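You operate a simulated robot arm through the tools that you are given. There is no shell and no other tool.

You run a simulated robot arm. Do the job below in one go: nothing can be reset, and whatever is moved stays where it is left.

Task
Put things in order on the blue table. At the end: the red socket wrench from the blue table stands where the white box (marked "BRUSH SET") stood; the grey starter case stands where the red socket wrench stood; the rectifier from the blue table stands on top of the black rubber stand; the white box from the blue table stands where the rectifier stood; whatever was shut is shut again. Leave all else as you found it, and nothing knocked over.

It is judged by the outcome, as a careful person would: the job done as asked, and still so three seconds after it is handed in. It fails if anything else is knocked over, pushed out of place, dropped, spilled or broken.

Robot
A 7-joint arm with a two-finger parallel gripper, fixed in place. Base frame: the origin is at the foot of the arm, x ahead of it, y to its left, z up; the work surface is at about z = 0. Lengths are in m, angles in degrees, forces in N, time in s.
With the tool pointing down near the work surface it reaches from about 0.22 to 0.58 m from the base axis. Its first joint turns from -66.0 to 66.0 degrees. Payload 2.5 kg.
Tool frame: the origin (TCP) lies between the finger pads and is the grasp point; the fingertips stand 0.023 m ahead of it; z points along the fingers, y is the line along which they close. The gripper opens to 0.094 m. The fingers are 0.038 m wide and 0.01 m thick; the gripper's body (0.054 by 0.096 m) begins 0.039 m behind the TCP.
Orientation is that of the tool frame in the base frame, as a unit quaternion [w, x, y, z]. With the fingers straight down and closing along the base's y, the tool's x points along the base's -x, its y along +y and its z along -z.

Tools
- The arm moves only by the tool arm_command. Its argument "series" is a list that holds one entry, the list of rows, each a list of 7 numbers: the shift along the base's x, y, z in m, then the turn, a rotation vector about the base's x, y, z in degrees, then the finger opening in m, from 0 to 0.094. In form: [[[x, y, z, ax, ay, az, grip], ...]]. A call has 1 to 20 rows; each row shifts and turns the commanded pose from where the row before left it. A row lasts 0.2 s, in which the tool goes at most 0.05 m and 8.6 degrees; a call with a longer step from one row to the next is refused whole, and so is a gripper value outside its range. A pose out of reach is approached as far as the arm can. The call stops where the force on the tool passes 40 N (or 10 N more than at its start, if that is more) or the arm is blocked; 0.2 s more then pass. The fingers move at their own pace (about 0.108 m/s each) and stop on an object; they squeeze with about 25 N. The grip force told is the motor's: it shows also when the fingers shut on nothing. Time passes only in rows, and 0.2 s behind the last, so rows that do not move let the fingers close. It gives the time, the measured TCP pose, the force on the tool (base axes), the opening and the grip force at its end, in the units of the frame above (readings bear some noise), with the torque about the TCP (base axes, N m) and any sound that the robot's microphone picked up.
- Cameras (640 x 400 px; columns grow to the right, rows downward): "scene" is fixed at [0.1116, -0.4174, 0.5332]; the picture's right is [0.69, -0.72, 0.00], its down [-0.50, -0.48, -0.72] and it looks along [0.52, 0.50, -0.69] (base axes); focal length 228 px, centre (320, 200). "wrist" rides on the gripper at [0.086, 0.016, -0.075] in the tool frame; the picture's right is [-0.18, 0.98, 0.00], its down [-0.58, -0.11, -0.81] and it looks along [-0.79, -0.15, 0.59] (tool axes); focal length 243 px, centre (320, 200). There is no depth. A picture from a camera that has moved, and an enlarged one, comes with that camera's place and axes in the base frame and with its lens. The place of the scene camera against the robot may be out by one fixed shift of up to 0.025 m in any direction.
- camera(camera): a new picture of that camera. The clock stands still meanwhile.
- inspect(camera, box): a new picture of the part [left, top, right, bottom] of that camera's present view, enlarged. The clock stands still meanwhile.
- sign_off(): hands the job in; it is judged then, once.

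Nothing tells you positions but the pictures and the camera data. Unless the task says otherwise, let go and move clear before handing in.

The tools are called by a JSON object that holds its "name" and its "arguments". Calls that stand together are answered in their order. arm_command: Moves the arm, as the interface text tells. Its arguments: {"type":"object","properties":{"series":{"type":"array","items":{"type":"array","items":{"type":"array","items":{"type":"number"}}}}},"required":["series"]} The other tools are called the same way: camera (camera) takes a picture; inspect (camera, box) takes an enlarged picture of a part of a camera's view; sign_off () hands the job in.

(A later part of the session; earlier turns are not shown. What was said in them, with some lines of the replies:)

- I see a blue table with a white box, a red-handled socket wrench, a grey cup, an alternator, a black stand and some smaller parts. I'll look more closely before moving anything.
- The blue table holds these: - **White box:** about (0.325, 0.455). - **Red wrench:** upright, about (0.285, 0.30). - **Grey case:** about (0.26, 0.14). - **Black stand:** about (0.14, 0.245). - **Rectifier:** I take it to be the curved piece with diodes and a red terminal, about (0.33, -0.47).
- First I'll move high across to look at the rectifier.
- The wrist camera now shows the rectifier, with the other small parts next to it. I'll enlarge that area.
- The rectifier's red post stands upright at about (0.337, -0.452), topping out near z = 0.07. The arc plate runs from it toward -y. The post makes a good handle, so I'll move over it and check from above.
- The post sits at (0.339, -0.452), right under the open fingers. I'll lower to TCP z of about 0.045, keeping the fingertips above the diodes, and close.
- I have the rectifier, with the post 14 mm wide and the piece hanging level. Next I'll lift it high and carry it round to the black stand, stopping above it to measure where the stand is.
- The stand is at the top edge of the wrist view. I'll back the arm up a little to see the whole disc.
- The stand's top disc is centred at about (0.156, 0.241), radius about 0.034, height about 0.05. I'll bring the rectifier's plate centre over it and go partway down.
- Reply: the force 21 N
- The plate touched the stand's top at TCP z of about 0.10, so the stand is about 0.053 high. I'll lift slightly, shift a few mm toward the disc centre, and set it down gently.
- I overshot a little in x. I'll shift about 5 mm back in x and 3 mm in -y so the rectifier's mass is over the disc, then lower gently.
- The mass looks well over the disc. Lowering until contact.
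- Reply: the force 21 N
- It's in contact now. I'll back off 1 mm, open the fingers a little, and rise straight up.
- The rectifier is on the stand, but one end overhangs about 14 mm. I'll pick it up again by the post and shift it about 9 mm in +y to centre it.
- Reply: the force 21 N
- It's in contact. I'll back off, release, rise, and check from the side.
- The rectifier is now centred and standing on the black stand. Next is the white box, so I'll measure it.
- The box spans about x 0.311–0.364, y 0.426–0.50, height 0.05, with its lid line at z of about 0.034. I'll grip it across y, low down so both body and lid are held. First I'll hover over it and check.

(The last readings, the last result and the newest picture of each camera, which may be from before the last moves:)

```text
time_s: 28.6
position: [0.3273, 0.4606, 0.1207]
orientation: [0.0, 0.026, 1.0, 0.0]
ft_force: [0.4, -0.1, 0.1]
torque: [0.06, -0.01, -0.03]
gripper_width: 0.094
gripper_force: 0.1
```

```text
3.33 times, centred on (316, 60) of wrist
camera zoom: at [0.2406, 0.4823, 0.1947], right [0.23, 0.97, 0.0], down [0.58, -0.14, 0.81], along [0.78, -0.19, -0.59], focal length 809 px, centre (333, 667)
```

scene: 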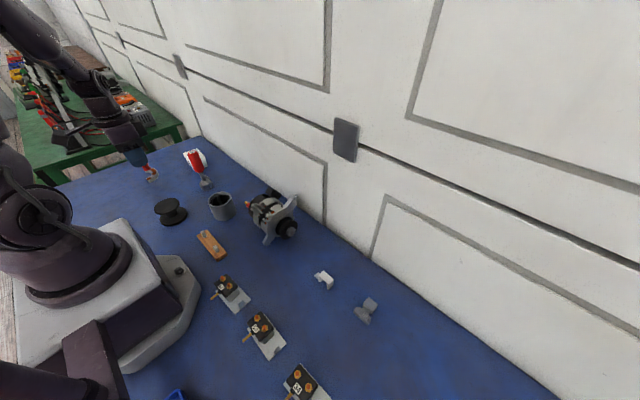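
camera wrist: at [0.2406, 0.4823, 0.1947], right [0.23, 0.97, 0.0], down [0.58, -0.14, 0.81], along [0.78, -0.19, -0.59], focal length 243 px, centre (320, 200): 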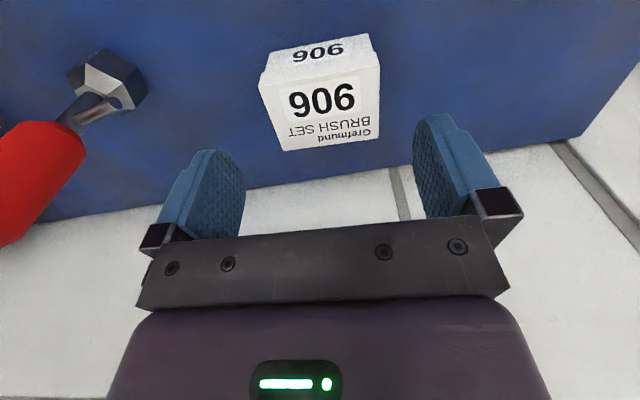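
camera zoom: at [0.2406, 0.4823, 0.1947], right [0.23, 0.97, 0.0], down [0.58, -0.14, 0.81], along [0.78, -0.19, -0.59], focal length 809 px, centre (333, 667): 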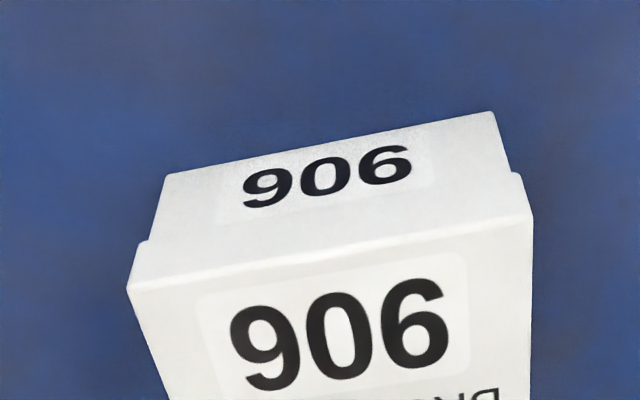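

The fingers line up with the box, which is centred at about (0.338, 0.462). I'll go down around it.

{"name": "arm_command", "arguments": {"series": [[[0.002, 0.002, -0.03, 0, 0, 0, 0.094], [0, 0, -0.03, 0, 0, 0, 0.094], [0, 0, -0.02, 0, 0, 0, 0.094], [0, 0, -0.012, 0, 0, 0, 0.094], [0, 0, 0, 0, 0, 0, 0.094]]]}}

{"name": "camera", "arguments": {"camera": "wrist"}}

```text
time_s: 29.8
position: [0.3285, 0.4636, 0.0289]
orientation: [-0.001, 0.026, 1.0, 0.0]
ft_force: [0.1, 0.3, -0.2]
torque: [0.03, 0.01, -0.03]
gripper_width: 0.0942
gripper_force: 0.1
```

```text
taken
camera wrist: at [0.2404, 0.4841, 0.103], right [0.23, 0.97, 0.0], down [0.57, -0.14, 0.81], along [0.78, -0.19, -0.59], focal length 243 px, centre (320, 200)
```

wrist: 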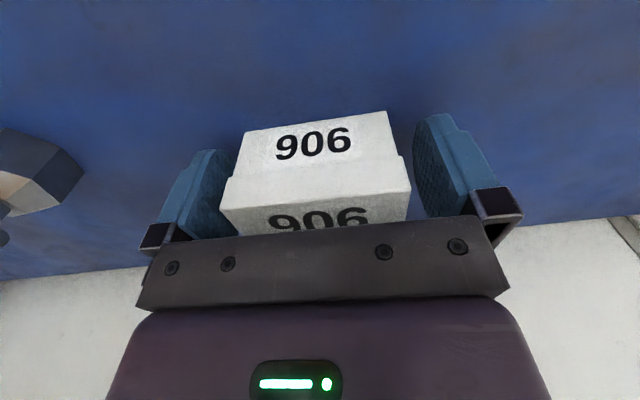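

{"name": "arm_command", "arguments": {"series": [[[0, 0, 0, 0, 0, 0, 0.06], [0, 0, 0, 0, 0, 0, 0.06], [0, 0, 0, 0, 0, 0, 0.06]]]}}

{"name": "arm_command", "arguments": {"series": [[[0, 0, 0.01, 0, 0, 0, 0.06], [0, 0, 0.01, 0, 0, 0, 0.06], [0, 0, 0, 0, 0, 0, 0.06]]]}}

{"name": "camera", "arguments": {"camera": "wrist"}}

{"name": "inspect", "arguments": {"camera": "scene", "box": [154, 120, 250, 180]}}

```text
time_s: 30.6
position: [0.3273, 0.4623, 0.0296]
orientation: [0.001, 0.026, 1.0, 0.001]
ft_force: [-0.4, -0.9, -0.1]
torque: [-0.02, -0.05, 0.0]
gripper_width: 0.0747
gripper_force: 25.5
```

```text
time_s: 31.4
position: [0.3278, 0.4618, 0.0487]
orientation: [0.001, 0.026, 1.0, 0.0]
ft_force: [0.3, 0.1, -0.5]
torque: [-0.01, 0.01, 0.0]
gripper_width: 0.0745
gripper_force: 25.1
```

```text
taken
camera wrist: at [0.2411, 0.4833, 0.1222], right [0.23, 0.97, 0.0], down [0.57, -0.14, 0.81], along [0.78, -0.19, -0.59], focal length 243 px, centre (320, 200)
```

wrist: 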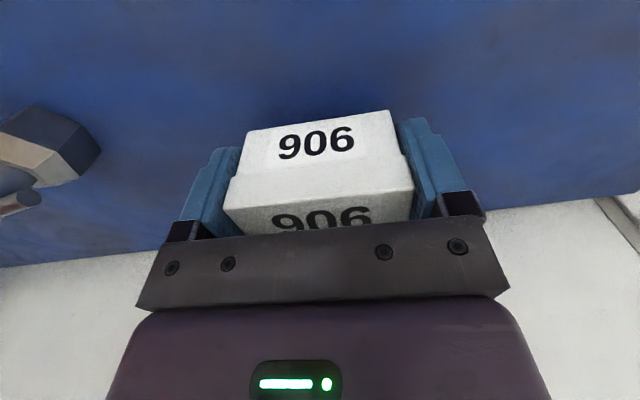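

```text
6.67 times, centred on (202, 150) of scene
camera zoom: at [0.1116, -0.4174, 0.5332], right [0.69, -0.72, 0.0], down [-0.5, -0.48, -0.72], along [0.52, 0.5, -0.69], focal length 1521 px, centre (1107, 533)
```

zoom: 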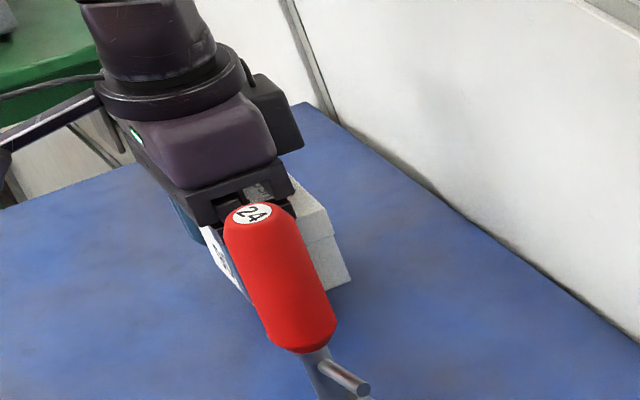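

Box and lid lift together. I'll raise it well above everything and carry it across to the rectifier's old spot.

{"name": "arm_command", "arguments": {"series": [[[0, 0, 0.045, 0, 0, 0, 0.06], [0, 0, 0.048, 0, 0, 0, 0.06], [-0.005, 0, 0.048, 0, 0, 0, 0.06], [-0.005, -0.01, 0.045, 0, 0, 0, 0.06], [-0.005, -0.025, 0.035, 0, 0, 0, 0.06], [0, -0.045, 0, 0, 0, 0, 0.06], [0, -0.045, 0, 0, 0, 0, 0.06], [0, -0.045, 0, 0, 0, 0, 0.06], [0, -0.045, 0, 0, 0, 0, 0.06], [0, -0.045, 0, 0, 0, 0, 0.06], [0, -0.045, 0, 0, 0, 0, 0.06], [0, -0.045, 0, 0, 0, 0, 0.06], [0, -0.045, 0, 0, 0, 0, 0.06], [0, -0.045, 0, 0, 0, 0, 0.06], [0, -0.045, 0, 0, 0, 0, 0.06]]]}}

{"name": "arm_command", "arguments": {"series": [[[0, -0.045, 0, 0, 0, 0, 0.06], [0, -0.045, 0, 0, 0, 0, 0.06], [0, -0.045, 0, 0, 0, 0, 0.06], [0, -0.045, 0, 0, 0, 0, 0.06], [0, -0.045, 0, 0, 0, 0, 0.06], [0, -0.045, 0, 0, 0, 1, 0.06], [0, -0.045, 0, 0, 0, 1, 0.06], [0, -0.045, -0.01, 0, 0, 1, 0.06], [0.005, -0.045, -0.015, 0, 0, 0, 0.06], [0.008, -0.043, -0.015, 0, 0, 0, 0.06], [0.008, 0, -0.03, 0, 0, 0, 0.06], [0, 0, 0, 0, 0, 0, 0.06]]]}}

{"name": "camera", "arguments": {"camera": "wrist"}}

{"name": "camera", "arguments": {"camera": "scene"}}

```text
time_s: 34.6
position: [0.3148, -0.0227, 0.2705]
orientation: [0.0, 0.026, 1.0, 0.0]
ft_force: [0.1, -0.4, -0.3]
torque: [0.01, 0.04, -0.01]
gripper_width: 0.0745
gripper_force: 24.5
```

```text
time_s: 37.2
position: [0.3348, -0.4682, 0.1989]
orientation: [0.0, 0.001, 1.0, 0.0]
ft_force: [0.2, -0.4, 0.5]
torque: [-0.02, 0.01, 0.01]
gripper_width: 0.0747
gripper_force: 24.9
```

```text
taken
camera wrist: at [0.2461, -0.4516, 0.2733], right [0.18, 0.98, 0.0], down [0.58, -0.11, 0.81], along [0.79, -0.15, -0.59], focal length 243 px, centre (320, 200)
```

wrist: 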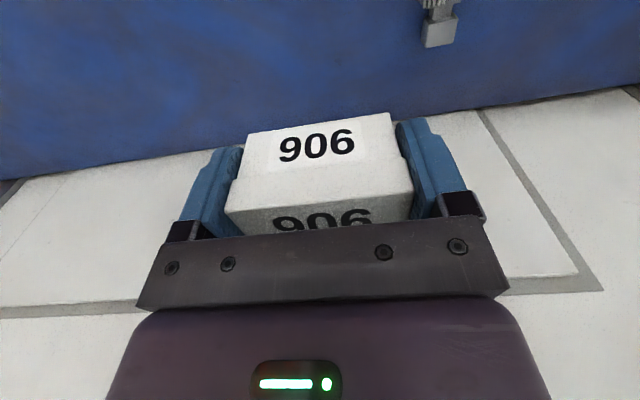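

```text
taken
```

scene: 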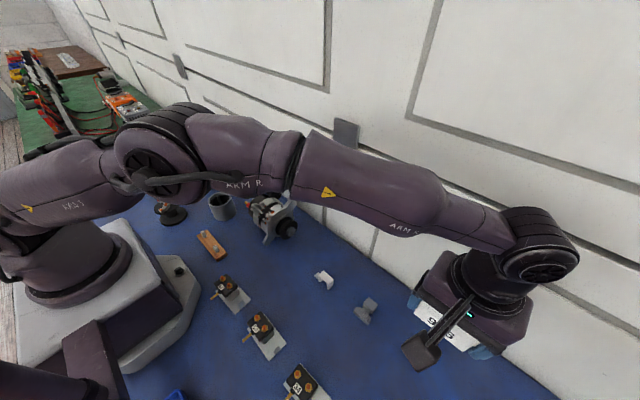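

The path down looks clear. I'll lower the box at the rectifier's former place, about (0.345, -0.473).

{"name": "arm_command", "arguments": {"series": [[[0, -0.005, -0.04, 0, 0, 0, 0.06], [0, 0, -0.04, 0, 0, 0, 0.06], [0, 0, -0.04, 0, 0, 0, 0.06], [0, 0, -0.025, 0, 0, 0, 0.06], [0, 0, -0.015, 0, 0, 0, 0.06], [0, 0, 0, 0, 0, 0, 0.06]]]}}

{"name": "camera", "arguments": {"camera": "wrist"}}

```text
time_s: 38.6
position: [0.3326, -0.4759, 0.0394]
orientation: [0.001, 0.0, 1.0, 0.0]
ft_force: [-0.2, 0.6, -0.9]
torque: [-0.02, 0.01, 0.01]
gripper_width: 0.0745
gripper_force: 24.7
```

```text
taken
camera wrist: at [0.2459, -0.4584, 0.1133], right [0.18, 0.98, 0.0], down [0.58, -0.11, 0.81], along [0.79, -0.15, -0.59], focal length 243 px, centre (320, 200)
```

wrist: 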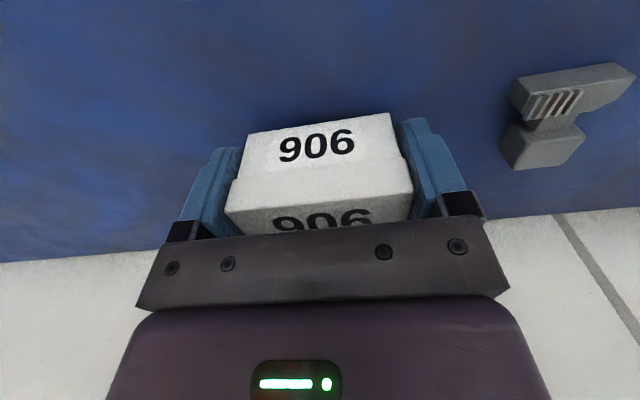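

{"name": "arm_command", "arguments": {"series": [[[0, 0, -0.006, 0, 0, 0, 0.06], [0, 0, -0.002, 0, 0, 0, 0.06], [0, 0, 0, 0, 0, 0, 0.06]]]}}

{"name": "arm_command", "arguments": {"series": [[[0, 0, -0.001, 0, 0, 0, 0.06], [0, 0, 0, 0, 0, 0, 0.06]]]}}

```text
time_s: 39.4
position: [0.3339, -0.4749, 0.0315]
orientation: [0.0, 0.0, 1.0, 0.0]
ft_force: [0.1, -0.6, -0.8]
torque: [-0.01, 0.02, 0.03]
gripper_width: 0.0743
gripper_force: 25.1
```

```text
time_s: 40.0
position: [0.3346, -0.4747, 0.0303]
orientation: [0.0, -0.001, 1.0, 0.001]
ft_force: [-0.3, -1.1, -0.9]
torque: [-0.04, 0.02, -0.01]
gripper_width: 0.0747
gripper_force: 25.4
```

{"name": "arm_command", "arguments": {"series": [[[0, 0, -0.001, 0, 0, 0, 0.06], [0, 0, 0, 0, 0, 0, 0.06]]]}}

```text
time_s: 40.6
position: [0.3343, -0.4745, 0.0301]
orientation: [0.0, 0.0, 1.0, 0.0]
ft_force: [0.5, -0.3, -0.6]
torque: [-0.01, 0.01, 0.04]
gripper_width: 0.0746
gripper_force: 24.5
```

{"name": "arm_command", "arguments": {"series": [[[0, 0, -0.001, 0, 0, 0, 0.06], [0, 0, 0, 0, 0, 0, 0.06]]]}}

```text
time_s: 41.2
position: [0.3353, -0.4748, 0.0288]
orientation: [0.0, -0.001, 1.0, 0.0]
ft_force: [-0.1, 1.3, 3.3]
torque: [0.1, -0.14, 0.03]
gripper_width: 0.0746
gripper_force: 25.3
```

The box is touching the table. I'll release and rise straight up.

{"name": "arm_command", "arguments": {"series": [[[0, 0, 0, 0, 0, 0, 0.094], [0, 0, 0, 0, 0, 0, 0.094], [0, 0, 0.02, 0, 0, 0, 0.094], [0, 0, 0.04, 0, 0, 0, 0.094], [0, 0, 0.045, 0, 0, 0, 0.094], [-0.02, 0.02, 0.04, 0, 0, 0, 0.094], [-0.02, 0.03, 0.03, 0, 0, 0, 0.094], [-0.02, 0.03, 0.03, 0, 0, 0, 0.094], [-0.02, 0.03, 0.01, 0, 0, 0, 0.094]]]}}

{"name": "camera", "arguments": {"camera": "wrist"}}

{"name": "camera", "arguments": {"camera": "scene"}}

```text
time_s: 43.2
position: [0.2543, -0.3652, 0.2465]
orientation: [0.0, -0.001, 1.0, 0.0]
ft_force: [0.5, 0.0, -0.2]
torque: [-0.02, 0.01, -0.02]
gripper_width: 0.0939
gripper_force: 0.0
```

```text
taken
camera wrist: at [0.1665, -0.3476, 0.3193], right [0.18, 0.98, 0.0], down [0.58, -0.11, 0.81], along [0.79, -0.15, -0.59], focal length 243 px, centre (320, 200)
```

wrist: 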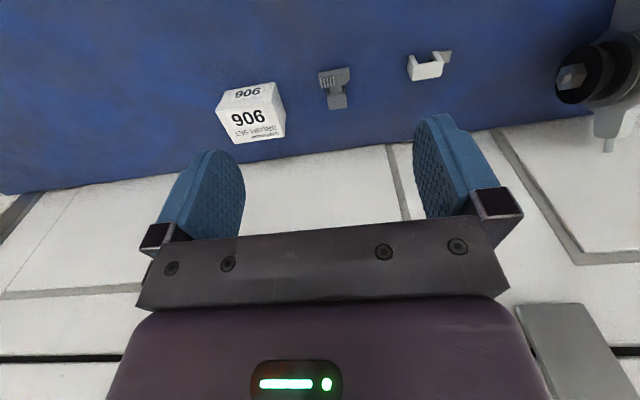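

```text
taken
```

scene: 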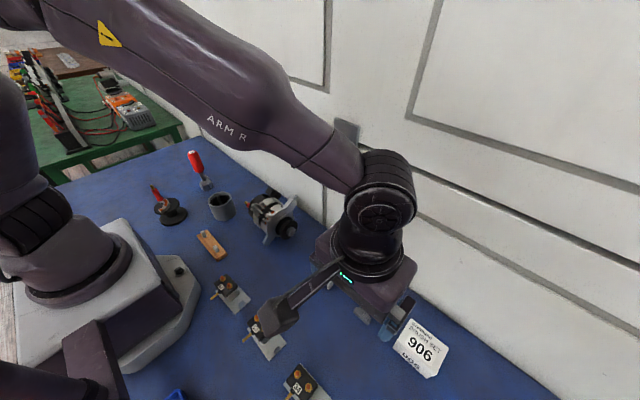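

The box is standing at the rectifier's old spot. Next is the red wrench, so I'll move over to measure it closely.

{"name": "arm_command", "arguments": {"series": [[[0.01, 0.045, 0, 0, 0, 0, 0.094], [0.01, 0.045, 0, 0, 0, 0, 0.094], [0.01, 0.045, 0, 0, 0, 0, 0.094], [0.01, 0.045, 0, 0, 0, 0, 0.094], [0, 0.048, 0, 0, 0, 0, 0.094], [0, 0.048, 0, 0, 0, 0, 0.094], [0, 0.048, 0, 0, 0, 0, 0.094], [0, 0.048, 0, 0, 0, 0, 0.094], [0, 0.048, 0, 0, 0, 0, 0.094], [0, 0.048, 0, 0, 0, 0, 0.094], [-0.015, 0.045, 0, 0, 0, 0, 0.094], [-0.015, 0.045, 0, 0, 0, 0, 0.094], [-0.02, 0.04, 0, 0, 0, 0, 0.094], [-0.02, 0.04, 0, 0, 0, 0, 0.094], [-0.02, 0.04, 0, 0, 0, 0, 0.094], [-0.02, 0.02, 0, 0, 0, 0, 0.094], [0, 0, 0, 0, 0, 0, 0.094]]]}}

{"name": "camera", "arguments": {"camera": "wrist"}}

{"name": "camera", "arguments": {"camera": "scene"}}

```text
time_s: 46.8
position: [0.1827, 0.3339, 0.2437]
orientation: [0.0, 0.001, 1.0, 0.0]
ft_force: [-0.9, -0.2, -0.4]
torque: [0.01, 0.01, 0.01]
gripper_width: 0.094
gripper_force: 0.1
```

```text
taken
camera wrist: at [0.0948, 0.3499, 0.318], right [0.18, 0.98, 0.0], down [0.58, -0.11, 0.81], along [0.79, -0.15, -0.59], focal length 243 px, centre (320, 200)
```

wrist: 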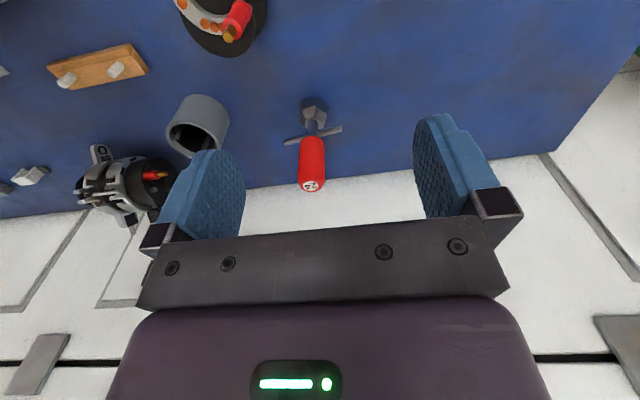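

```text
taken
```

scene: 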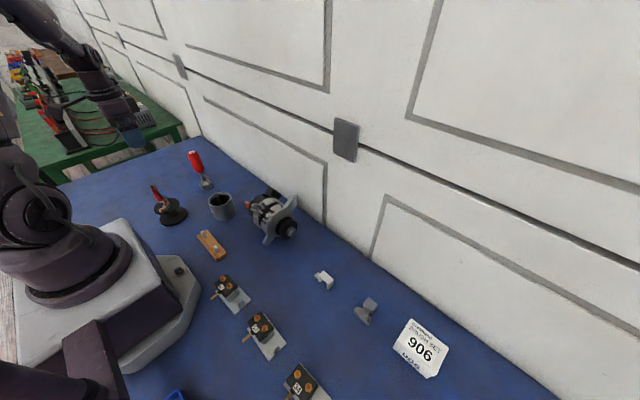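

{"name": "inspect", "arguments": {"camera": "wrist", "box": [232, 88, 408, 198]}}

{"name": "inspect", "arguments": {"camera": "wrist", "box": [140, 60, 268, 140]}}

{"name": "inspect", "arguments": {"camera": "scene", "box": [144, 140, 272, 220]}}

```text
3.64 times, centred on (320, 143) of wrist
camera zoom: at [0.0948, 0.3499, 0.318], right [0.18, 0.98, 0.0], down [0.58, -0.11, 0.81], along [0.79, -0.15, -0.59], focal length 882 px, centre (320, 407)
```

zoom: 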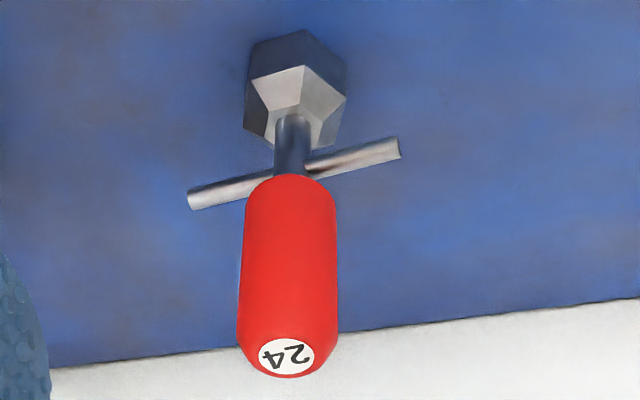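

```text
5.00 times, centred on (204, 100) of wrist
camera zoom: at [0.0948, 0.3499, 0.318], right [0.18, 0.98, 0.0], down [0.58, -0.11, 0.81], along [0.79, -0.15, -0.59], focal length 1213 px, centre (900, 700)
```

zoom: 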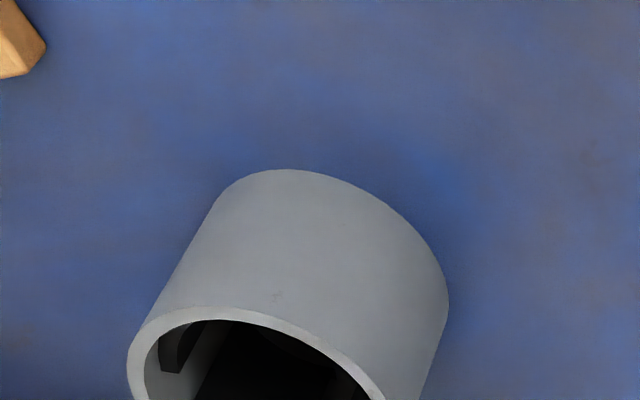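

```text
5.00 times, centred on (208, 180) of scene
camera zoom: at [0.1116, -0.4174, 0.5332], right [0.69, -0.72, 0.0], down [-0.5, -0.48, -0.72], along [0.52, 0.5, -0.69], focal length 1141 px, centre (880, 300)
```

zoom: 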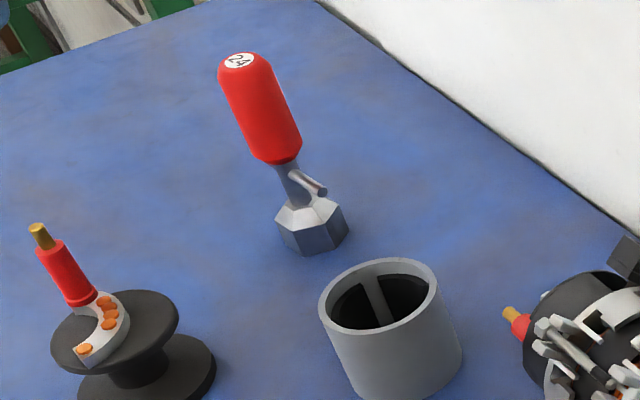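

The wrench axis is at about (0.2985, 0.3015), its top at z of about 0.146, and the red handle runs from z of about 0.076 up. I'll come in from above and grip the handle at TCP z of about 0.115.

{"name": "arm_command", "arguments": {"series": [[[0.0386, -0.0108, 0, 0, 0, 0, 0.094], [0.0386, -0.0108, 0, 0, 0, 0, 0.094], [0.0386, -0.0108, 0, 0, 0, 0, 0.094], [0, 0, -0.03, 0, 0, 0, 0.094], [0, 0, 0, 0, 0, 0, 0.094]]]}}

{"name": "camera", "arguments": {"camera": "wrist"}}

{"name": "camera", "arguments": {"camera": "scene"}}

```text
time_s: 48.0
position: [0.3001, 0.2988, 0.2133]
orientation: [0.0, -0.001, 1.0, 0.001]
ft_force: [-1.3, -0.6, 0.1]
torque: [0.0, -0.03, -0.06]
gripper_width: 0.0939
gripper_force: 0.1
```

```text
taken
camera wrist: at [0.2123, 0.3168, 0.2876], right [0.18, 0.98, 0.0], down [0.58, -0.11, 0.81], along [0.79, -0.15, -0.59], focal length 243 px, centre (320, 200)
```

wrist: 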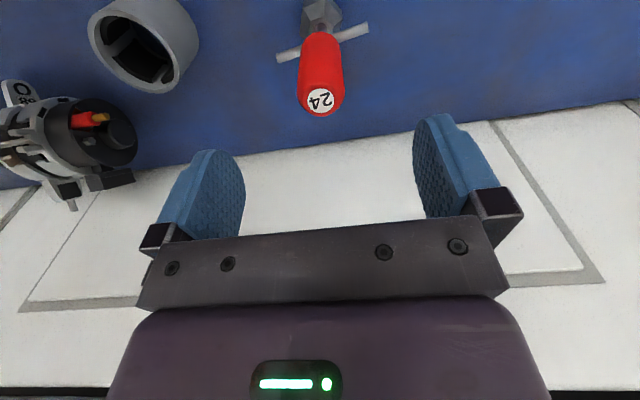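

```text
taken
```

scene: 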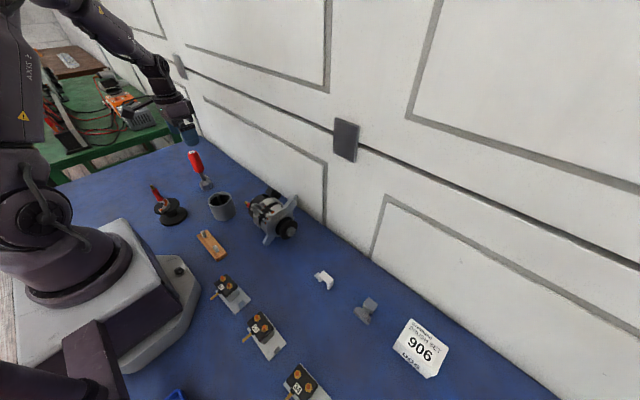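

{"name": "arm_command", "arguments": {"series": [[[0, 0, -0.03, 0, 0, 0, 0.094], [0, 0, -0.03, 0, 0, 0, 0.094], [0, 0, -0.025, 0, 0, 0, 0.094], [0, 0, -0.013, 0, 0, 0, 0.094], [0, 0, 0, 0, 0, 0, 0.07], [0, 0, 0, 0, 0, 0, 0.02], [0, 0, 0, 0, 0, 0, 0.02], [0, 0, 0, 0, 0, 0, 0.02]]]}}

{"name": "camera", "arguments": {"camera": "wrist"}}

{"name": "inspect", "arguments": {"camera": "scene", "box": [144, 120, 272, 200]}}

```text
time_s: 49.8
position: [0.3001, 0.2999, 0.1154]
orientation: [0.0, 0.0, 1.0, 0.0]
ft_force: [0.3, 0.4, 0.5]
torque: [0.01, -0.03, -0.01]
gripper_width: 0.0314
gripper_force: 24.6
```

```text
taken
camera wrist: at [0.2125, 0.3173, 0.1893], right [0.18, 0.98, 0.0], down [0.58, -0.11, 0.81], along [0.79, -0.15, -0.59], focal length 243 px, centre (320, 200)
```

wrist: 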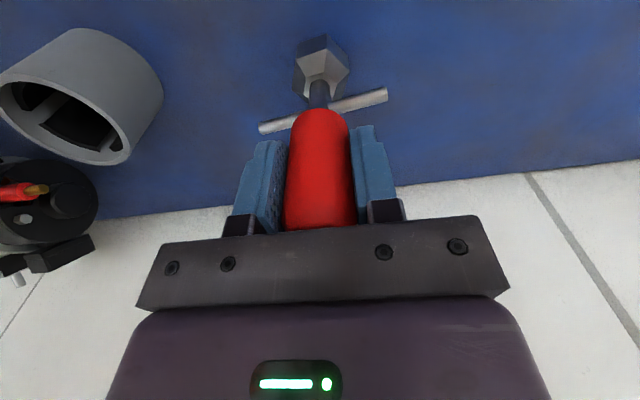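

```text
5.00 times, centred on (208, 160) of scene
camera zoom: at [0.1116, -0.4174, 0.5332], right [0.69, -0.72, 0.0], down [-0.5, -0.48, -0.72], along [0.52, 0.5, -0.69], focal length 1141 px, centre (880, 400)
```

zoom: 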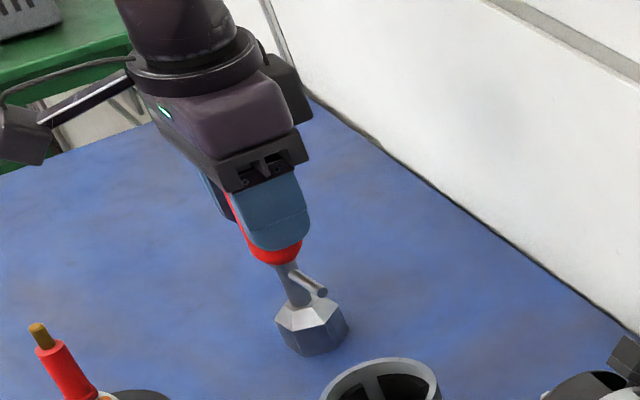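

I have the handle. I'll lift it, carry it over to the box's old spot at (0.338, 0.462), and stop just above the table.

{"name": "arm_command", "arguments": {"series": [[[0, 0, 0.015, 0, 0, 0, 0.02], [0, 0, 0.025, 0, 0, 0, 0.02], [0, 0, 0, 0, 0, 0, 0.02]]]}}

{"name": "arm_command", "arguments": {"series": [[[0.0095, 0.0405, 0, 0, 0, 0, 0.02], [0.0095, 0.0405, 0, 0, 0, 0, 0.02], [0.0095, 0.0405, 0, 0, 0, 0, 0.02], [0.0095, 0.0405, 0, 0, 0, 0, 0.02], [0, 0, -0.02, 0, 0, 0, 0.02], [0, 0, -0.012, 0, 0, 0, 0.02], [0, 0, 0, 0, 0, 0, 0.02]]]}}

{"name": "camera", "arguments": {"camera": "wrist"}}

{"name": "inspect", "arguments": {"camera": "scene", "box": [144, 100, 272, 180]}}

```text
time_s: 50.6
position: [0.3003, 0.299, 0.1557]
orientation: [0.0, 0.0, 1.0, 0.0]
ft_force: [-0.8, -0.2, -1.3]
torque: [0.0, 0.0, -0.01]
gripper_width: 0.0311
gripper_force: 24.5
```

```text
time_s: 52.2
position: [0.3386, 0.4614, 0.1226]
orientation: [0.0, 0.0, 1.0, 0.0]
ft_force: [0.0, 0.3, -2.4]
torque: [0.03, 0.01, -0.01]
gripper_width: 0.031
gripper_force: 25.0
```

```text
taken
camera wrist: at [0.2509, 0.4797, 0.1972], right [0.18, 0.98, 0.0], down [0.58, -0.11, 0.81], along [0.79, -0.15, -0.59], focal length 243 px, centre (320, 200)
```

wrist: 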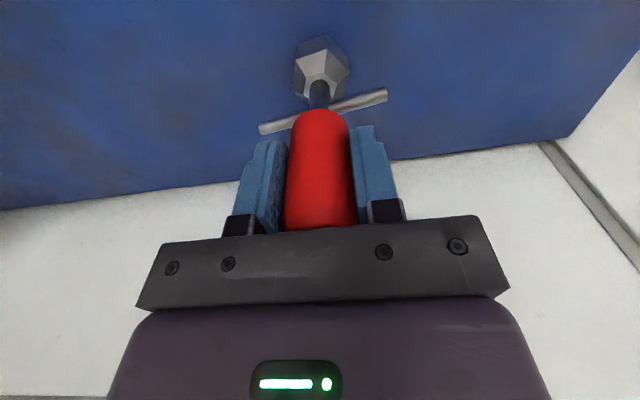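

```text
5.00 times, centred on (208, 140) of scene
camera zoom: at [0.1116, -0.4174, 0.5333], right [0.69, -0.72, 0.0], down [-0.5, -0.48, -0.72], along [0.52, 0.5, -0.69], focal length 1141 px, centre (880, 500)
```

zoom: 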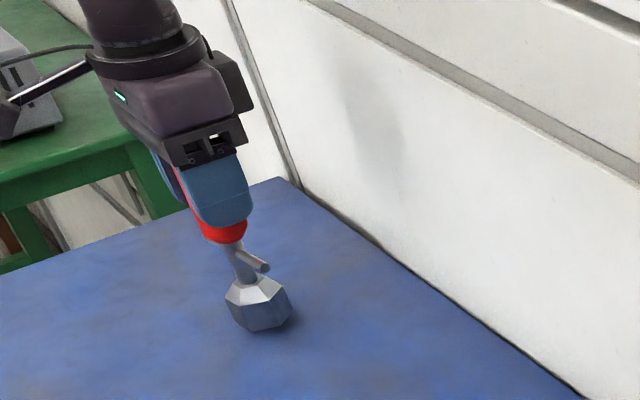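

It's hanging upright about 7 mm above the table. I'll lower it gently.

{"name": "arm_command", "arguments": {"series": [[[0, 0, -0.005, 0, 0, 0, 0.02], [0, 0, -0.002, 0, 0, 0, 0.02], [0, 0, 0, 0, 0, 0, 0.02]]]}}

{"name": "arm_command", "arguments": {"series": [[[0, 0, -0.001, 0, 0, 0, 0.02], [0, 0, 0, 0, 0, 0, 0.02]]]}}

```text
time_s: 53.0
position: [0.3382, 0.4634, 0.1164]
orientation: [0.0, 0.0, 1.0, 0.0]
ft_force: [-0.4, 0.1, -3.0]
torque: [0.03, 0.02, -0.01]
gripper_width: 0.0315
gripper_force: 25.1
```

```text
time_s: 53.6
position: [0.3385, 0.4623, 0.115]
orientation: [0.001, 0.0, 1.0, 0.0]
ft_force: [0.2, -0.7, -0.7]
torque: [-0.04, 0.03, -0.02]
gripper_width: 0.0315
gripper_force: 25.3
```

{"name": "arm_command", "arguments": {"series": [[[0, 0, -0.001, 0, 0, 0, 0.02], [0, 0, 0, 0, 0, 0, 0.02]]]}}

```text
time_s: 54.2
position: [0.3378, 0.4633, 0.1153]
orientation: [0.001, -0.001, 1.0, 0.0]
ft_force: [-3.1, -6.2, 14.9]
torque: [-0.59, 0.27, -0.12]
gripper_width: 0.0312
gripper_force: 24.8
```

It's in contact. I'll back off slightly, release, and rise.

{"name": "arm_command", "arguments": {"series": [[[0, 0, 0.0008, 0, 0, 0, 0.02], [0, 0, 0, 0, 0, 0, 0.02], [0, 0, 0, 0, 0, 0, 0.06], [0, 0, 0, 0, 0, 0, 0.08], [0, 0, 0.03, 0, 0, 0, 0.08], [0, 0, 0.045, 0, 0, 0, 0.08], [0, 0, 0.04, 0, 0, 0, 0.09], [-0.04, -0.03, 0, 0, 0, 0, 0.094], [-0.04, -0.03, 0, 0, 0, 0, 0.094]]]}}

{"name": "camera", "arguments": {"camera": "wrist"}}

{"name": "inspect", "arguments": {"camera": "scene", "box": [144, 120, 272, 200]}}

```text
time_s: 56.2
position: [0.2549, 0.4028, 0.2302]
orientation: [0.001, -0.002, 1.0, 0.0]
ft_force: [0.1, 0.4, -0.2]
torque: [0.04, 0.0, 0.02]
gripper_width: 0.0939
gripper_force: 0.0
```

```text
taken
camera wrist: at [0.1659, 0.4194, 0.305], right [0.18, 0.98, 0.0], down [0.58, -0.11, 0.81], along [0.79, -0.15, -0.59], focal length 243 px, centre (320, 200)
```

wrist: 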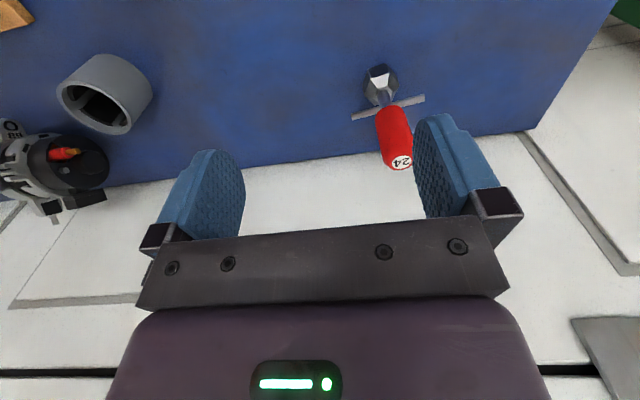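

```text
5.00 times, centred on (208, 160) of scene
camera zoom: at [0.1116, -0.4174, 0.5332], right [0.69, -0.72, 0.0], down [-0.5, -0.48, -0.72], along [0.52, 0.5, -0.69], focal length 1141 px, centre (880, 400)
```

zoom: 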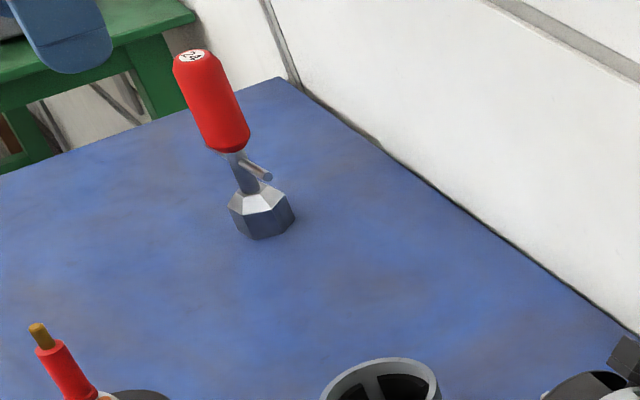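

The wrench stands upright at the box's old spot. Last is the grey starter case, so I'll move over to measure it.

{"name": "arm_command", "arguments": {"series": [[[-0.009, -0.042, 0, 0, 0, 0, 0.094], [-0.009, -0.042, 0, 0, 0, 0, 0.094], [-0.009, -0.042, 0, 0, 0, 0, 0.094], [-0.009, -0.042, 0, 0, 0, 0, 0.094], [-0.009, -0.042, 0, 0, 0, 0, 0.094], [-0.009, -0.042, 0, 0, 0, 0, 0.094], [0, 0, 0, 0, 0, 0, 0.094]]]}}

{"name": "camera", "arguments": {"camera": "wrist"}}

{"name": "inspect", "arguments": {"camera": "wrist", "box": [210, 30, 402, 150]}}

{"name": "inspect", "arguments": {"camera": "scene", "box": [190, 165, 318, 245]}}

```text
time_s: 57.8
position: [0.1998, 0.1506, 0.2321]
orientation: [0.0, -0.001, 1.0, -0.001]
ft_force: [-0.4, 0.2, 0.0]
torque: [-0.01, -0.02, -0.01]
gripper_width: 0.0938
gripper_force: 0.1
```

```text
taken
camera wrist: at [0.1128, 0.1685, 0.3055], right [0.18, 0.98, 0.0], down [0.58, -0.11, 0.81], along [0.79, -0.15, -0.59], focal length 243 px, centre (320, 200)
```

wrist: 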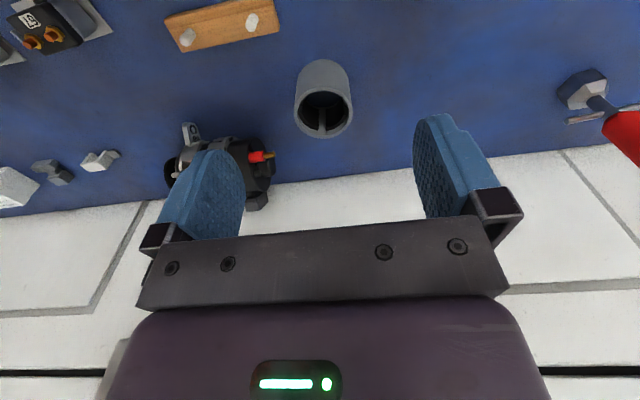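

```text
3.33 times, centred on (306, 90) of wrist
camera zoom: at [0.1128, 0.1685, 0.3055], right [0.18, 0.98, 0.0], down [0.58, -0.11, 0.81], along [0.79, -0.15, -0.59], focal length 809 px, centre (367, 567)
```

zoom: 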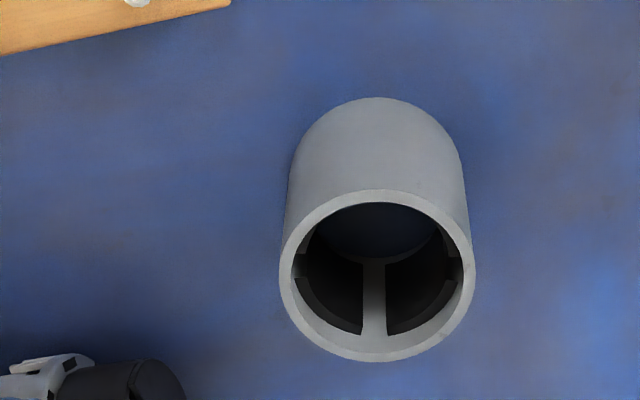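

```text
5.00 times, centred on (254, 205) of scene
camera zoom: at [0.1116, -0.4174, 0.5332], right [0.69, -0.72, 0.0], down [-0.5, -0.48, -0.72], along [0.52, 0.5, -0.69], focal length 1141 px, centre (650, 175)
```

zoom: 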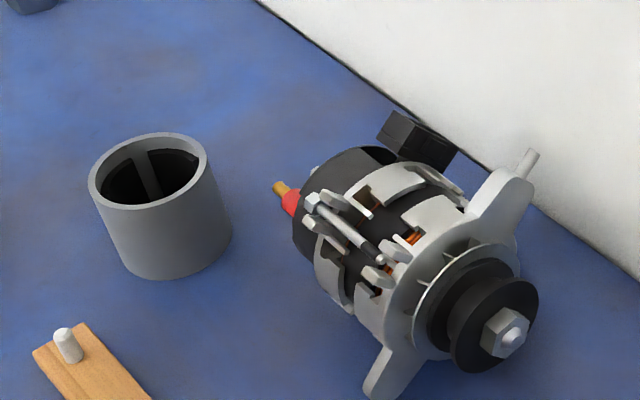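

The case is a tube, centre about (0.278, 0.1415), diameter about 0.067, height about 0.062. The alternator is clear of the fingers. I'll move above it and check.

{"name": "arm_command", "arguments": {"series": [[[0.039, -0.0045, -0.025, 0, 0, 0, 0.09], [0.039, -0.0045, -0.025, 0, 0, 0, 0.09], [0, 0, -0.045, 0, 0, 0, 0.09], [0, 0, 0, 0, 0, 0, 0.09]]]}}

{"name": "camera", "arguments": {"camera": "wrist"}}

```text
time_s: 58.8
position: [0.2815, 0.142, 0.1353]
orientation: [0.0, -0.001, 1.0, 0.0]
ft_force: [0.7, -0.1, -0.1]
torque: [0.01, -0.01, 0.02]
gripper_width: 0.0902
gripper_force: 0.1
```

```text
taken
camera wrist: at [0.1924, 0.1595, 0.2086], right [0.18, 0.98, 0.0], down [0.58, -0.11, 0.81], along [0.79, -0.15, -0.59], focal length 243 px, centre (320, 200)
```

wrist: 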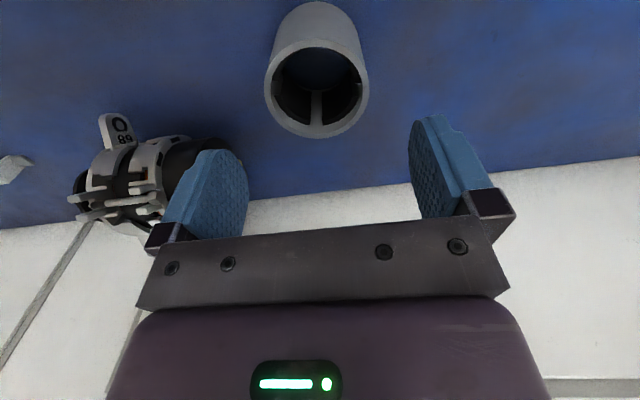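

{"name": "arm_command", "arguments": {"series": [[[-0.002, 0, -0.03, 0, 0, 0, 0.086], [0, 0, -0.03, 0, 0, 0, 0.086], [0, 0, -0.02, 0, 0, 0, 0.086], [0, 0, -0.014, 0, 0, 0, 0.086], [0, 0, 0, 0, 0, 0, 0.086]]]}}

{"name": "camera", "arguments": {"camera": "wrist"}}

{"name": "inspect", "arguments": {"camera": "scene", "box": [180, 155, 308, 235]}}

```text
time_s: 60.0
position: [0.2796, 0.1406, 0.0413]
orientation: [0.0, -0.001, 1.0, 0.001]
ft_force: [0.1, 0.9, -0.2]
torque: [0.0, -0.01, 0.04]
gripper_width: 0.086
gripper_force: 0.1
```

```text
taken
camera wrist: at [0.1915, 0.1595, 0.1147], right [0.18, 0.98, 0.0], down [0.58, -0.11, 0.81], along [0.79, -0.15, -0.59], focal length 243 px, centre (320, 200)
```

wrist: 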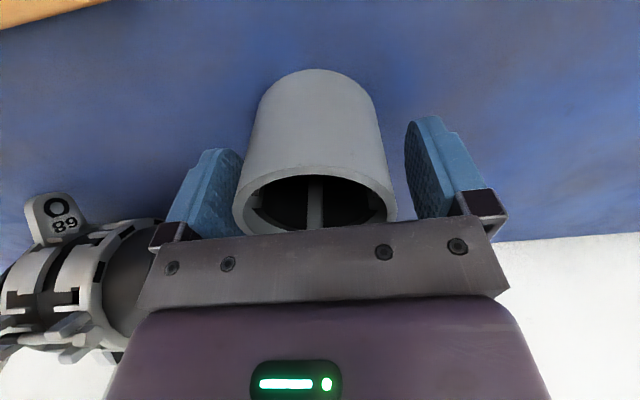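

```text
5.00 times, centred on (244, 195) of scene
camera zoom: at [0.1116, -0.4174, 0.5332], right [0.69, -0.72, 0.0], down [-0.5, -0.48, -0.72], along [0.52, 0.5, -0.69], focal length 1141 px, centre (700, 225)
```

zoom: 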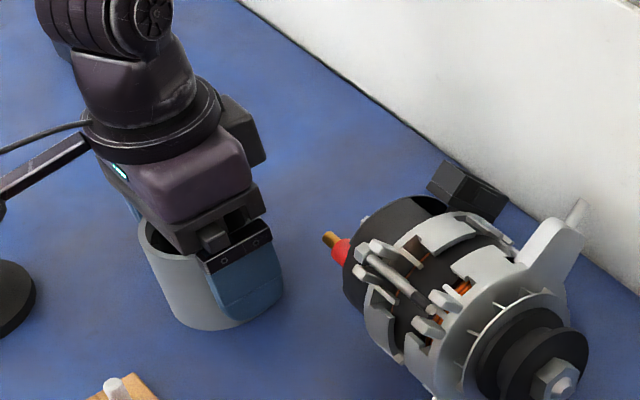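

{"name": "arm_command", "arguments": {"series": [[[0, 0, 0, 0, 0, 0, 0.055], [0, 0, 0, 0, 0, 0, 0.055], [0, 0, 0, 0, 0, 0, 0.055]]]}}

{"name": "arm_command", "arguments": {"series": [[[0, 0, 0.01, 0, 0, 0, 0.055], [0, 0, 0.02, 0, 0, 0, 0.055], [0, 0, 0, 0, 0, 0, 0.055]]]}}

{"name": "camera", "arguments": {"camera": "wrist"}}

```text
time_s: 60.8
position: [0.2789, 0.1427, 0.0409]
orientation: [0.0, 0.0, 1.0, 0.0]
ft_force: [-0.2, -0.3, 0.0]
torque: [-0.05, -0.07, 0.0]
gripper_width: 0.0667
gripper_force: 25.0
```

```text
time_s: 61.6
position: [0.28, 0.1415, 0.0728]
orientation: [0.0, 0.0, 1.0, 0.0]
ft_force: [-0.2, 0.3, -7.7]
torque: [0.01, -0.02, -0.01]
gripper_width: 0.067
gripper_force: 24.9
```

```text
taken
camera wrist: at [0.1917, 0.1588, 0.1463], right [0.18, 0.98, 0.0], down [0.58, -0.11, 0.81], along [0.79, -0.15, -0.59], focal length 243 px, centre (320, 200)
```

wrist: 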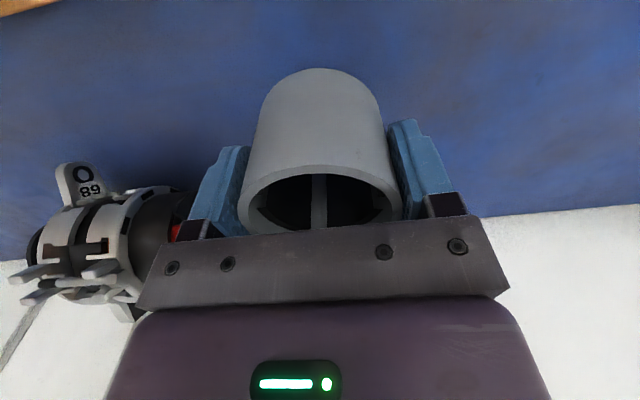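

The case is held securely, at about 0.8 kg. I'll raise it, carry it to the wrench's old spot at (0.2995, 0.300), and lower it to just above the table.

{"name": "arm_command", "arguments": {"series": [[[0, 0, 0.03, 0, 0, 0, 0.055], [0, 0, 0.04, 0, 0, 0, 0.055], [0, 0, 0.03, 0, 0, 0, 0.055], [0, 0, 0, 0, 0, 0, 0.055], [0.004, 0.02, 0, 0, 0, 0, 0.055], [0.005, 0.04, 0, 0, 0, 0, 0.055], [0.005, 0.04, 0, 0, 0, 0, 0.055], [0.004, 0.04, 0, 0, 0, 0, 0.055], [0.0025, 0.019, 0, 0, 0, 0, 0.055], [0, 0, 0, 0, 0, 0, 0.055], [0, 0, -0.03, 0, 0, 0, 0.055], [0, 0, -0.04, 0, 0, 0, 0.055], [0, 0, -0.03, 0, 0, 0, 0.055], [0, 0, -0.02, 0, 0, 0, 0.055], [0, 0, 0, 0, 0, 0, 0.055]]]}}

{"name": "camera", "arguments": {"camera": "wrist"}}

{"name": "camera", "arguments": {"camera": "scene"}}

```text
time_s: 64.8
position: [0.3009, 0.3012, 0.0514]
orientation: [0.0, 0.0, 1.0, -0.001]
ft_force: [-0.1, 0.2, -7.2]
torque: [0.0, 0.03, 0.01]
gripper_width: 0.0666
gripper_force: 25.3
```

```text
taken
camera wrist: at [0.2121, 0.3179, 0.1256], right [0.18, 0.98, 0.0], down [0.58, -0.11, 0.81], along [0.79, -0.15, -0.59], focal length 243 px, centre (320, 200)
```

wrist: 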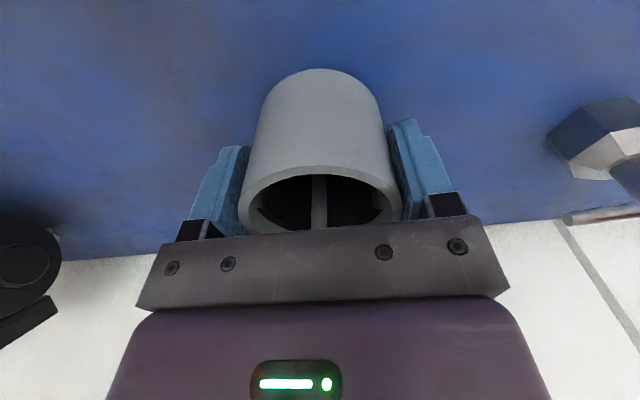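

```text
taken
```

scene: 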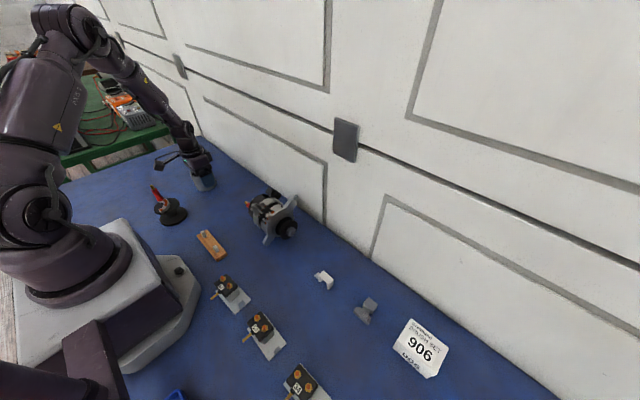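

{"name": "arm_command", "arguments": {"series": [[[0, 0, -0.005, 0, 0, 0, 0.055], [0, 0, -0.003, 0, 0, 0, 0.055], [0, 0, 0, 0, 0, 0, 0.055]]]}}

{"name": "arm_command", "arguments": {"series": [[[0, 0, -0.001, 0, 0, 0, 0.055], [0, 0, 0, 0, 0, 0, 0.055]]]}}

```text
time_s: 65.6
position: [0.3001, 0.3008, 0.0434]
orientation: [0.0, -0.001, 1.0, 0.0]
ft_force: [0.5, -0.7, -6.9]
torque: [0.01, 0.0, 0.03]
gripper_width: 0.0667
gripper_force: 25.1
```

```text
time_s: 66.2
position: [0.2991, 0.3009, 0.0427]
orientation: [0.0, 0.0, 1.0, 0.0]
ft_force: [0.1, 0.1, -6.6]
torque: [0.04, 0.02, 0.01]
gripper_width: 0.0665
gripper_force: 24.7
```

{"name": "arm_command", "arguments": {"series": [[[0, 0, -0.001, 0, 0, 0, 0.055], [0, 0, 0, 0, 0, 0, 0.055]]]}}

```text
time_s: 66.8
position: [0.3001, 0.3006, 0.0414]
orientation: [0.0, 0.001, 1.0, 0.0]
ft_force: [0.0, 0.7, -6.9]
torque: [-0.02, -0.01, -0.01]
gripper_width: 0.0665
gripper_force: 25.1
```

{"name": "arm_command", "arguments": {"series": [[[0, 0, -0.001, 0, 0, 0, 0.055], [0, 0, 0, 0, 0, 0, 0.055]]]}}

```text
time_s: 67.4
position: [0.3009, 0.3013, 0.0409]
orientation: [0.0, 0.0, 1.0, 0.0]
ft_force: [-4.8, -3.9, 10.0]
torque: [-0.42, -0.08, -0.16]
gripper_width: 0.0668
gripper_force: 24.8
```

The case is on the table. I'll release and rise straight up, then check everything.

{"name": "arm_command", "arguments": {"series": [[[0, 0, 0.0005, 0, 0, 0, 0.055], [0, 0, 0, 0, 0, 0, 0.085], [0, 0, 0, 0, 0, 0, 0.09], [0, 0, 0, 0, 0, 0, 0.09], [0, 0, 0.03, 0, 0, 0, 0.09], [0, 0, 0.045, 0, 0, 0, 0.09], [0, 0, 0.045, 0, 0, 0, 0.09], [0, 0, 0.045, 0, 0, 0, 0.09], [-0.04, 0, 0.02, 0, 0, 0, 0.09], [-0.04, 0, 0.02, 0, 0, 0, 0.09], [-0.04, 0.02, 0.01, 0, 0, 0, 0.09]]]}}

{"name": "camera", "arguments": {"camera": "wrist"}}

{"name": "camera", "arguments": {"camera": "scene"}}

{"name": "inspect", "arguments": {"camera": "scene", "box": [140, 130, 300, 230]}}

{"name": "inspect", "arguments": {"camera": "scene", "box": [300, 250, 480, 390]}}

```text
time_s: 69.8
position: [0.1807, 0.3195, 0.2574]
orientation: [0.0, -0.001, 1.0, 0.0]
ft_force: [-0.1, -0.6, 0.0]
torque: [0.0, 0.01, 0.01]
gripper_width: 0.0901
gripper_force: 0.1
```

```text
taken
camera wrist: at [0.0923, 0.3359, 0.331], right [0.18, 0.98, 0.0], down [0.58, -0.11, 0.81], along [0.79, -0.15, -0.59], focal length 243 px, centre (320, 200)
```

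wrist: 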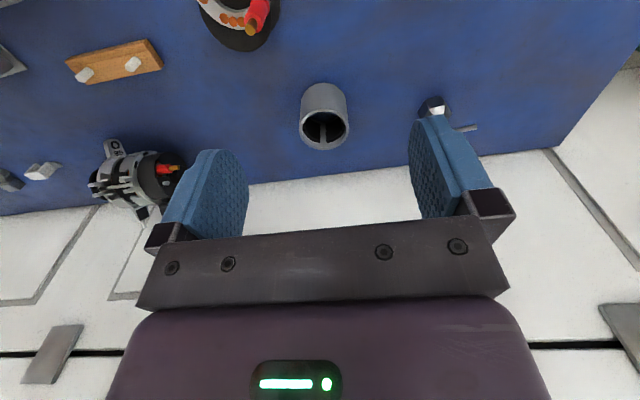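

```text
taken
```

scene: 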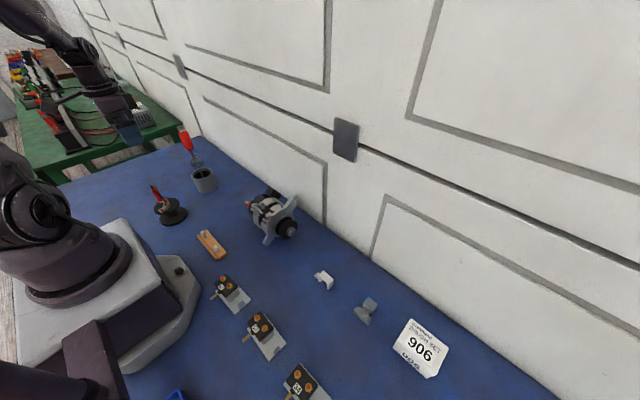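

```text
4.00 times, centred on (220, 180) of scene
camera zoom: at [0.1116, -0.4174, 0.5332], right [0.69, -0.72, 0.0], down [-0.5, -0.48, -0.72], along [0.52, 0.5, -0.69], focal length 913 px, centre (720, 280)
```

zoom: 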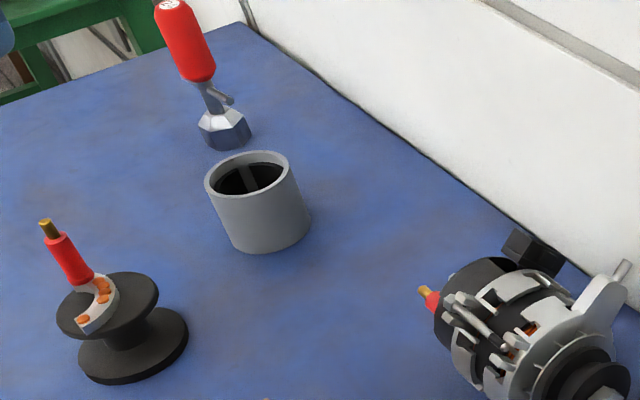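

```text
2.86 times, centred on (390, 320) of scene
camera zoom: at [0.1116, -0.4174, 0.5332], right [0.69, -0.72, 0.0], down [-0.5, -0.48, -0.72], along [0.52, 0.5, -0.69], focal length 652 px, centre (120, -143)
```

zoom: 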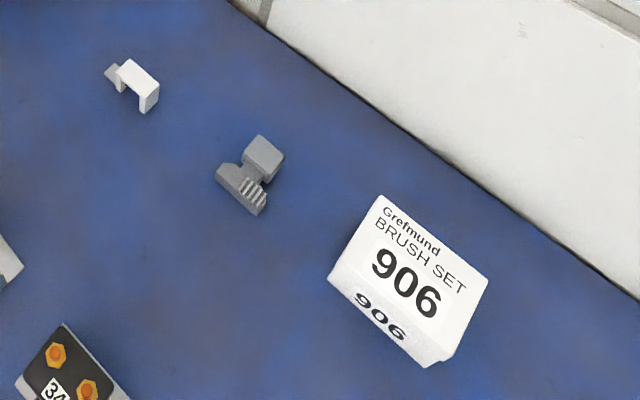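

Everything is where it should be. The rectifier is level on the black stand, the closed white box is at the rectifier's old spot, the wrench is upright at the box's old spot, and the case is at the wrench's old spot. Nothing else has moved and the gripper is empty and clear, so I'm handing in.

{"name": "sign_off", "arguments": {}}

```text
The job is handed in.
```

The job is done and handed in. The last pictures show all four items standing in their new places, and nothing else on the blue table looks moved or knocked over.

| Item | Where it stands now |
|---|---|
| Rectifier | on top of the black rubber stand, level |
| White box ("BRUSH SET") | where the rectifier stood |
| Red socket wrench | upright where the white box stood |
| Grey starter case | where the red socket wrench stood |

- **Rectifier:** I took this to be the curved piece with the diodes and the red terminal post. My first placement left one end hanging about 14 mm over the edge of the stand, so I lifted it and centred it.
- **Things that were shut:** I opened nothing. The white box's lid stayed shut during the move.

The positions come from the camera pictures, so each item should be within about a centimetre of the original spot.
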